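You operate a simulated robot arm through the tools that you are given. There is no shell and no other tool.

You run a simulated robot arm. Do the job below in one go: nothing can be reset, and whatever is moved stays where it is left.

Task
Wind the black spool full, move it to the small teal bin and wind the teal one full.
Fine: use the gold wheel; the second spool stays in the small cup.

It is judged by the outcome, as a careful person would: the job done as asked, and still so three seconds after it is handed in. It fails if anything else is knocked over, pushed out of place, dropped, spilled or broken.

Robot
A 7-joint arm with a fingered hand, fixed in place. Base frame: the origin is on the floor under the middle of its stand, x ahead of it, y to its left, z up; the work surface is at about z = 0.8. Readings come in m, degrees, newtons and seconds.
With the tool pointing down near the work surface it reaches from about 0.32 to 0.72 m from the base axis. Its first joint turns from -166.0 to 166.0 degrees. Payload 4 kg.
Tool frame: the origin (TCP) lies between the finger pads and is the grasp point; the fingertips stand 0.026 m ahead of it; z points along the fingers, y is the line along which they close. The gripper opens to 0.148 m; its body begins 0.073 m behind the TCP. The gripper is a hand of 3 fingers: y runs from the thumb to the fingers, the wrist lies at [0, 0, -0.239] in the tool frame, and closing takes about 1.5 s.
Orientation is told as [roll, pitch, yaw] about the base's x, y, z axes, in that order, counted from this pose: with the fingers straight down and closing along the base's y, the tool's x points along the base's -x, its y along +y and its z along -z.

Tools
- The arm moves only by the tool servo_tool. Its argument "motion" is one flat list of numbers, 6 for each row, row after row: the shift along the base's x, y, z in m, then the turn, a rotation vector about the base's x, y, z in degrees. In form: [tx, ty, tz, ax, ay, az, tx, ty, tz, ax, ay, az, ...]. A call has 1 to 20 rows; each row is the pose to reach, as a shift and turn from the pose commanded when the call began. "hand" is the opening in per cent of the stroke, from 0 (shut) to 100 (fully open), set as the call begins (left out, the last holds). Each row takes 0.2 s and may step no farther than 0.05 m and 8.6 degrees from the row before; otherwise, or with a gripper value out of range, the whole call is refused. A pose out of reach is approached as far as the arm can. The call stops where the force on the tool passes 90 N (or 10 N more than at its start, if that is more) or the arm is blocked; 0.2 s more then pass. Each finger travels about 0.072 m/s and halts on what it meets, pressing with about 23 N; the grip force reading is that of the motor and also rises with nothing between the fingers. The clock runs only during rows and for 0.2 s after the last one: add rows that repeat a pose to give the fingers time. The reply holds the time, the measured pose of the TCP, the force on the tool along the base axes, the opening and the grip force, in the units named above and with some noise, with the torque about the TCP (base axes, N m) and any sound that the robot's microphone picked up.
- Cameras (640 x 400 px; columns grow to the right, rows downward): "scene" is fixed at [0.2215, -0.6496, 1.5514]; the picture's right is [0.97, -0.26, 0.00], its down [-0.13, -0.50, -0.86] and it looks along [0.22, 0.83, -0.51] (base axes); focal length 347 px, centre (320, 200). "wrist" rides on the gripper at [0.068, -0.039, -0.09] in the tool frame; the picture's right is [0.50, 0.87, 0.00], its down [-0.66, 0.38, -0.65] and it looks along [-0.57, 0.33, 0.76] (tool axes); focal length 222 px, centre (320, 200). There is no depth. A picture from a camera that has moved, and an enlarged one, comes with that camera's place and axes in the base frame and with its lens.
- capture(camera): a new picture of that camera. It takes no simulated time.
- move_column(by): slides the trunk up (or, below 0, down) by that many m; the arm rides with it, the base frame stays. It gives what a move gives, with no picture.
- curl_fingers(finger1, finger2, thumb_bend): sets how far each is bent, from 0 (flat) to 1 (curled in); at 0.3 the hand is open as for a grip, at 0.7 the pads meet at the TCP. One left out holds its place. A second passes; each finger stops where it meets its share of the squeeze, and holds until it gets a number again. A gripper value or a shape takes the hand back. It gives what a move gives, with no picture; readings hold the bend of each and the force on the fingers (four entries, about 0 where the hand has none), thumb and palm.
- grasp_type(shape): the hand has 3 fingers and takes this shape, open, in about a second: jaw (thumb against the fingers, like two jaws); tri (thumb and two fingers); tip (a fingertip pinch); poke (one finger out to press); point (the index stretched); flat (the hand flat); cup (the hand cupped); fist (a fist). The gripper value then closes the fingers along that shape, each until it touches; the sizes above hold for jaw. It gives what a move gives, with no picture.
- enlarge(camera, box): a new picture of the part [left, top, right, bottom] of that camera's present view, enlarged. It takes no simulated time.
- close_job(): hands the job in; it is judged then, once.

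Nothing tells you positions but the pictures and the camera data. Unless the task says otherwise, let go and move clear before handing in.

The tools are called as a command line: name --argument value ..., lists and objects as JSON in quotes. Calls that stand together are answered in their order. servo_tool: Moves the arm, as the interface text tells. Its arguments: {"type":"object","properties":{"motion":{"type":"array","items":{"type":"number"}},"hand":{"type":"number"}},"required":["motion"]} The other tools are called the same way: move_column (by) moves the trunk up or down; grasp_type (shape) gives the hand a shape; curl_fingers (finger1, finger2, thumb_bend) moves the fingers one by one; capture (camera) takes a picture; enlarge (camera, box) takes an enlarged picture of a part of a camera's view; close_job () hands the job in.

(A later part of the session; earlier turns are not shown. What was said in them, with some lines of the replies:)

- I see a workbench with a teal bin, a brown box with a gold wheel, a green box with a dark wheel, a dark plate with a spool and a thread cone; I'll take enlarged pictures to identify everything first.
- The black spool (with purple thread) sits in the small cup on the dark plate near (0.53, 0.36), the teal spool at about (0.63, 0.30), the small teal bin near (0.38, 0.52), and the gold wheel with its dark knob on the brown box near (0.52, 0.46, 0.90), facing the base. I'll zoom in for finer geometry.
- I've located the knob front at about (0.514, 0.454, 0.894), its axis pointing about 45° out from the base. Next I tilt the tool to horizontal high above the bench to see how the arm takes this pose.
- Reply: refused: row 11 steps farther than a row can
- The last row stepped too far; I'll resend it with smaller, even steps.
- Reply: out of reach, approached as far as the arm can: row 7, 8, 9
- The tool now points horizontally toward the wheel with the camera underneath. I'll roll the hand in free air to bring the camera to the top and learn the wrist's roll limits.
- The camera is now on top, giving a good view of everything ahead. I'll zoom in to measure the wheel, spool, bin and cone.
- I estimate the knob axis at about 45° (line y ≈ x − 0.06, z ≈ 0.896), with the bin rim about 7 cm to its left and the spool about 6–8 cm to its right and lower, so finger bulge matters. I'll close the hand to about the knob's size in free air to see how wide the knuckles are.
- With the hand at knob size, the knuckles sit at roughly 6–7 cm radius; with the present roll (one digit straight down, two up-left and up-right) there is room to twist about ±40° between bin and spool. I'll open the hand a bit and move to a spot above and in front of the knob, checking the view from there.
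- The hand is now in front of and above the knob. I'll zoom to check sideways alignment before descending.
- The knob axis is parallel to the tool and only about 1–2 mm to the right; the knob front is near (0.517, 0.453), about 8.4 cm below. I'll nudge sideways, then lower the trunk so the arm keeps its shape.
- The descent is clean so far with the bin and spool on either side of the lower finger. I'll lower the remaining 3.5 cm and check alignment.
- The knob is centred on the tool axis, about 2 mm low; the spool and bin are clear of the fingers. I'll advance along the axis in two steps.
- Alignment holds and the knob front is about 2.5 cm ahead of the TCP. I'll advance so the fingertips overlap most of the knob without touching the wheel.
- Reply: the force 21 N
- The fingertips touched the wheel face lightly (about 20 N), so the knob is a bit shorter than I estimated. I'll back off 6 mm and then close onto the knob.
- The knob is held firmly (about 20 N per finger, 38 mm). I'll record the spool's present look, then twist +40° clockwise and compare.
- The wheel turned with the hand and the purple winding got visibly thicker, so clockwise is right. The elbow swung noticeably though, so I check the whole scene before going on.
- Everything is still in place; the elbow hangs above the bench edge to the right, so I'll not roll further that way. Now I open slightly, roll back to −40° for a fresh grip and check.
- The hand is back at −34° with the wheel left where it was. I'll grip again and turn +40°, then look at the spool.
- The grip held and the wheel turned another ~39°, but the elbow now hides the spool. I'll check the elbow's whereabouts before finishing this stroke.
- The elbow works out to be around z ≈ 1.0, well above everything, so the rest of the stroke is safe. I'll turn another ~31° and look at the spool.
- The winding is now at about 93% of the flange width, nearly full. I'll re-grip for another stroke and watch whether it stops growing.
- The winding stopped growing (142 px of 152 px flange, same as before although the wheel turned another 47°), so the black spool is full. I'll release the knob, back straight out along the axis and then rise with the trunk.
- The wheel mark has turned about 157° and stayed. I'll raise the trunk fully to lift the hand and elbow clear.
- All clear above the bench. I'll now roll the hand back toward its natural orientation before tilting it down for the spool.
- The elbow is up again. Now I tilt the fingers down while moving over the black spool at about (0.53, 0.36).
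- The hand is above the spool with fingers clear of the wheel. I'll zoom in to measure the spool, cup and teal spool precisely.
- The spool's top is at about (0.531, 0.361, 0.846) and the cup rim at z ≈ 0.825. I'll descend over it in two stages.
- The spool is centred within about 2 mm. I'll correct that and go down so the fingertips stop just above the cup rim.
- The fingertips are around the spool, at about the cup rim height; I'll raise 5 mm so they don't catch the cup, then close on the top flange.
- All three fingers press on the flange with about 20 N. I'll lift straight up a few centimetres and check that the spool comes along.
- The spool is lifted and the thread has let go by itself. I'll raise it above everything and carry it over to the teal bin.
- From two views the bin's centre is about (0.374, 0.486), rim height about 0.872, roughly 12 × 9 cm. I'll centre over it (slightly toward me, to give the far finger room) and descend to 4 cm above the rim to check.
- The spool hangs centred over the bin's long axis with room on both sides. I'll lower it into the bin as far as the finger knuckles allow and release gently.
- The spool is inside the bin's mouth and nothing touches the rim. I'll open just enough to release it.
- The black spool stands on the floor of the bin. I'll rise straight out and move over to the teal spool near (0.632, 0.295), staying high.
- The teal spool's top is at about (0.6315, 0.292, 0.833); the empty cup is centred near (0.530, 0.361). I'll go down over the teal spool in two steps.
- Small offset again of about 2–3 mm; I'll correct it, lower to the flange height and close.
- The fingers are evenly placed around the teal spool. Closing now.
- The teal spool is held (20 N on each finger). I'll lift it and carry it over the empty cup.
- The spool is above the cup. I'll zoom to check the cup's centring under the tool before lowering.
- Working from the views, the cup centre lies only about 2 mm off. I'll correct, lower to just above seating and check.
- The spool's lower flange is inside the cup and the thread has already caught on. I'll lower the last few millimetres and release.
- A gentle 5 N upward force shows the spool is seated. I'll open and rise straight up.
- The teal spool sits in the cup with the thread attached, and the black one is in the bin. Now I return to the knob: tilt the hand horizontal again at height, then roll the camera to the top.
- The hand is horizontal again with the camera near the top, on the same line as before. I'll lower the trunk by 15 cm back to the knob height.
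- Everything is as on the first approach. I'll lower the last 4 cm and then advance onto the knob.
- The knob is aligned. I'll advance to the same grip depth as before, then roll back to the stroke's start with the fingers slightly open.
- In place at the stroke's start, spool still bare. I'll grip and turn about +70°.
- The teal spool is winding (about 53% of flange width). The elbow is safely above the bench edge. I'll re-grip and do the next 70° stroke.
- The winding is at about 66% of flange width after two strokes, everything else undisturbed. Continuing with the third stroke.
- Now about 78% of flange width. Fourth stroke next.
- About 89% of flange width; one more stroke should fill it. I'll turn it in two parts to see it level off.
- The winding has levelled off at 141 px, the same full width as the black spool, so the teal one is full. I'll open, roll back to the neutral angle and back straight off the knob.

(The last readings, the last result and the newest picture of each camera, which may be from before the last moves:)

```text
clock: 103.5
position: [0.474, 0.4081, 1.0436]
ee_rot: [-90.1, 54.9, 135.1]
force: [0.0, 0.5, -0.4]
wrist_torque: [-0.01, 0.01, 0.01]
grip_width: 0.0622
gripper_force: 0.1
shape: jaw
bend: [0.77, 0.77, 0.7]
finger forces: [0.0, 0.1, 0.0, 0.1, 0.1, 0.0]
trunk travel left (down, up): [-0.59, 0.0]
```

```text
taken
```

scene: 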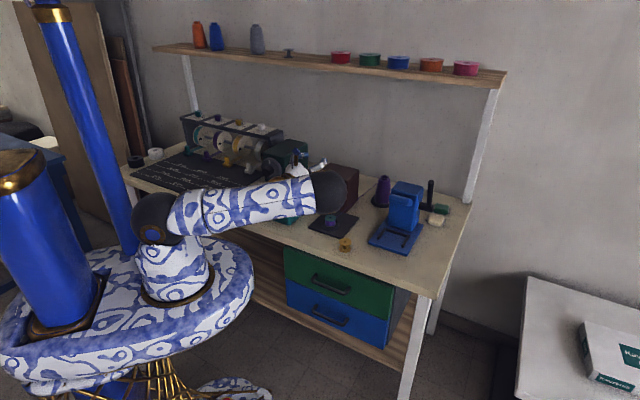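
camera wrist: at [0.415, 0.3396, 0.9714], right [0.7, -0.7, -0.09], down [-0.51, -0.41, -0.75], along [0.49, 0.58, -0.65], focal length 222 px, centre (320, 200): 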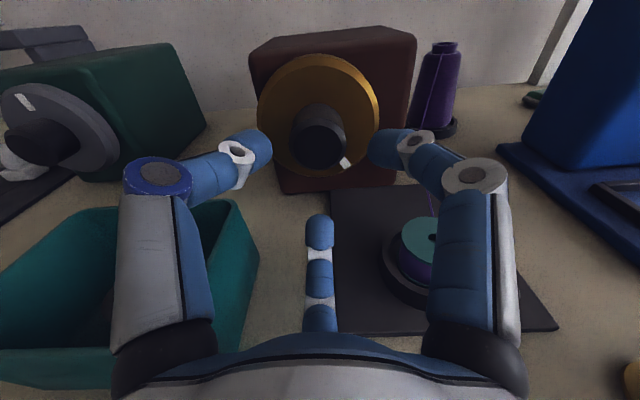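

The hand is clear and raised. I'll roll back to the natural posture so the view is open and do a final inspection.

servo_tool --motion '[0, 0, 0, -6, -6, 0, 0, 0, 0, -12, -12, 0, 0, 0, 0, -18, -18, 0, 0, 0, 0, -24, -24, 0, 0, 0, 0, -30, -30, 0, 0, 0, 0, -36, -36, 0, 0, 0, 0, -42, -42, 0, 0, 0, 0, -48, -48, 0, 0, 0, 0, -54, -54, 0, 0, 0, 0, -60, -60, 0, 0, 0, 0, -66, -66, 0, 0, 0, 0, -72, -72, 0, 0, 0, 0, -78, -78, 0, 0, 0, 0, -84, -84, 0, 0, 0, 0, -90, -90, 0, 0, 0, 0, -96, -96, 0, 0, 0, 0, -102, -102, 0, 0, 0, 0, -108, -108, 0, 0, 0, 0, -114, -114, 0, 0, 0, 0, -119, -119, 0]'

servo_tool --motion '[-0.005, 0, 0.005, -5.3, 5.3, 0, -0.01, 0, 0.01, -10.6, 10.6, 0, -0.015, 0, 0.015, -15.9, 15.9, 0, -0.02, 0, 0.02, -21.2, 21.2, 0, -0.025, 0, 0.025, -26.5, 26.5, 0, -0.03, 0, 0.03, -31.8, 31.8, 0, -0.035, 0, 0.035, -37.1, 37.1, 0, -0.04, 0, 0.04, -42.4, 42.4, 0, -0.045, 0, 0.045, -47.7, 47.7, 0, -0.05, 0, 0.05, -53.0, 53.0, 0, -0.055, 0, 0.055, -58.3, 58.3, 0, -0.06, 0, 0.06, -63.64, 63.64, 0]'

capture --camera "wrist"

enlarge --camera "scene" --box '[240, 130, 480, 280]'

capture --camera "scene"

```text
clock: 107.7
position: [0.4732, 0.4085, 1.0432]
ee_rot: [90.0, -43.3, -45.0]
force: [-0.2, -0.7, -1.1]
wrist_torque: [0.0, 0.01, 0.01]
grip_width: 0.0619
gripper_force: 0.2
shape: jaw
bend: [0.77, 0.77, 0.7]
finger forces: [0.0, 0.0, 0.0, 0.1, 0.0, 0.1]
trunk travel left (down, up): [-0.59, 0.0]
```

```text
clock: 110.3
position: [0.4139, 0.4076, 1.1029]
ee_rot: [-0.1, 0.1, -1.8]
force: [-0.4, 0.4, -0.7]
wrist_torque: [0.03, -0.02, -0.01]
grip_width: 0.062
gripper_force: 0.1
shape: jaw
bend: [0.77, 0.77, 0.7]
finger forces: [0.0, 0.0, 0.1, 0.0, 0.1, 0.1]
trunk travel left (down, up): [-0.59, 0.0]
```

```text
taken
camera wrist: at [0.3463, 0.372, 1.1944], right [-0.47, 0.88, 0.0], down [0.67, 0.36, 0.65], along [0.58, 0.31, -0.76], focal length 222 px, centre (320, 200)
```

wrist: 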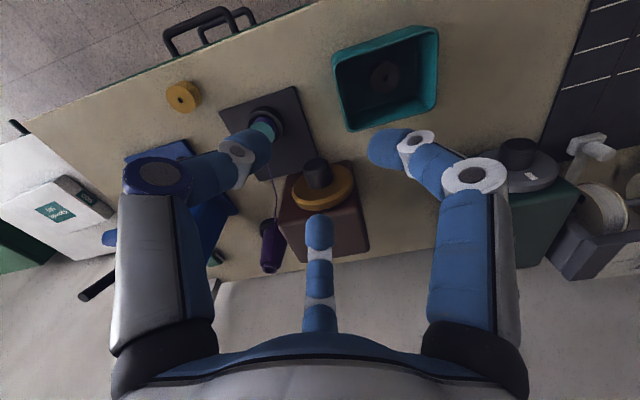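

```text
2.67 times, centred on (360, 205) of scene
camera zoom: at [0.2215, -0.6496, 1.5514], right [0.97, -0.26, 0.0], down [-0.13, -0.5, -0.86], along [0.22, 0.83, -0.51], focal length 925 px, centre (213, 187)
```

zoom: 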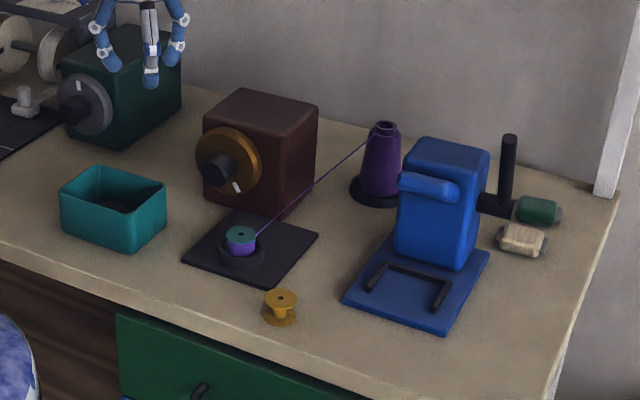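

```text
taken
```

scene: 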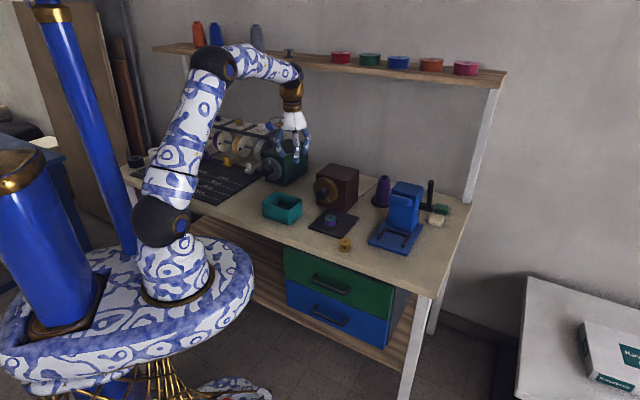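

All other objects look exactly where they began. One last close look into the bin and at the cup.

enlarge --camera "wrist" --box '[310, 10, 460, 140]'

enlarge --camera "scene" --box '[255, 185, 365, 240]'

```text
3.08 times, centred on (385, 75) of wrist
camera zoom: at [0.3463, 0.372, 1.1944], right [-0.47, 0.88, 0.0], down [0.67, 0.36, 0.65], along [0.58, 0.31, -0.76], focal length 684 px, centre (120, 585)
```

zoom: 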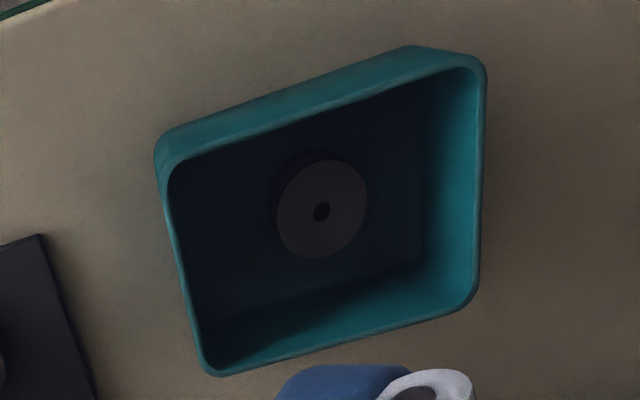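

```text
5.82 times, centred on (310, 212) of scene
camera zoom: at [0.2215, -0.6496, 1.5514], right [0.97, -0.26, 0.0], down [-0.13, -0.5, -0.86], along [0.22, 0.83, -0.51], focal length 2018 px, centre (378, 127)
```

zoom: 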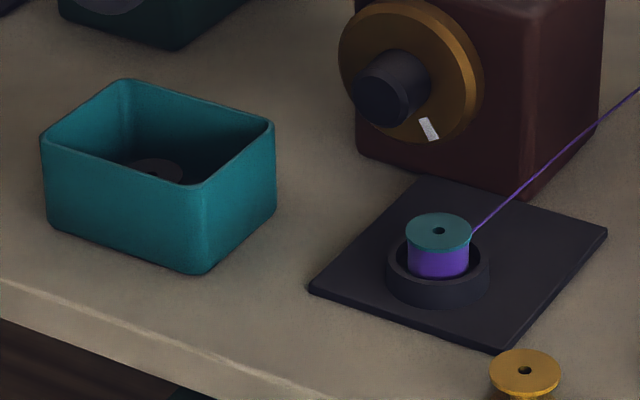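

The full black spool stands upright in the teal bin, the teal spool is full and still in the small cup with its thread, and nothing else has moved. The hand is empty and clear, so I'm handing the job in.

close_job

```text
The job is handed in.
```

Both spools are wound full, and I've handed the job in. The black spool stands upright in the small teal bin. The teal spool is still in the small cup with its thread attached.

- **Winding:** I used only the gold wheel. I judged each spool full when its purple winding stopped getting wider while the wheel kept turning.
- **Bin:** the fingers could not reach the bottom, so I let the black spool go about 4 cm above the floor of the bin. It landed upright.
- **First approach:** the fingertips pressed the face of the gold wheel at about 20 N before I backed off. I saw no sign of damage or of the box shifting.
- **Everything else:** the final pictures show the rest of the bench where it started. The hand is empty and clear.
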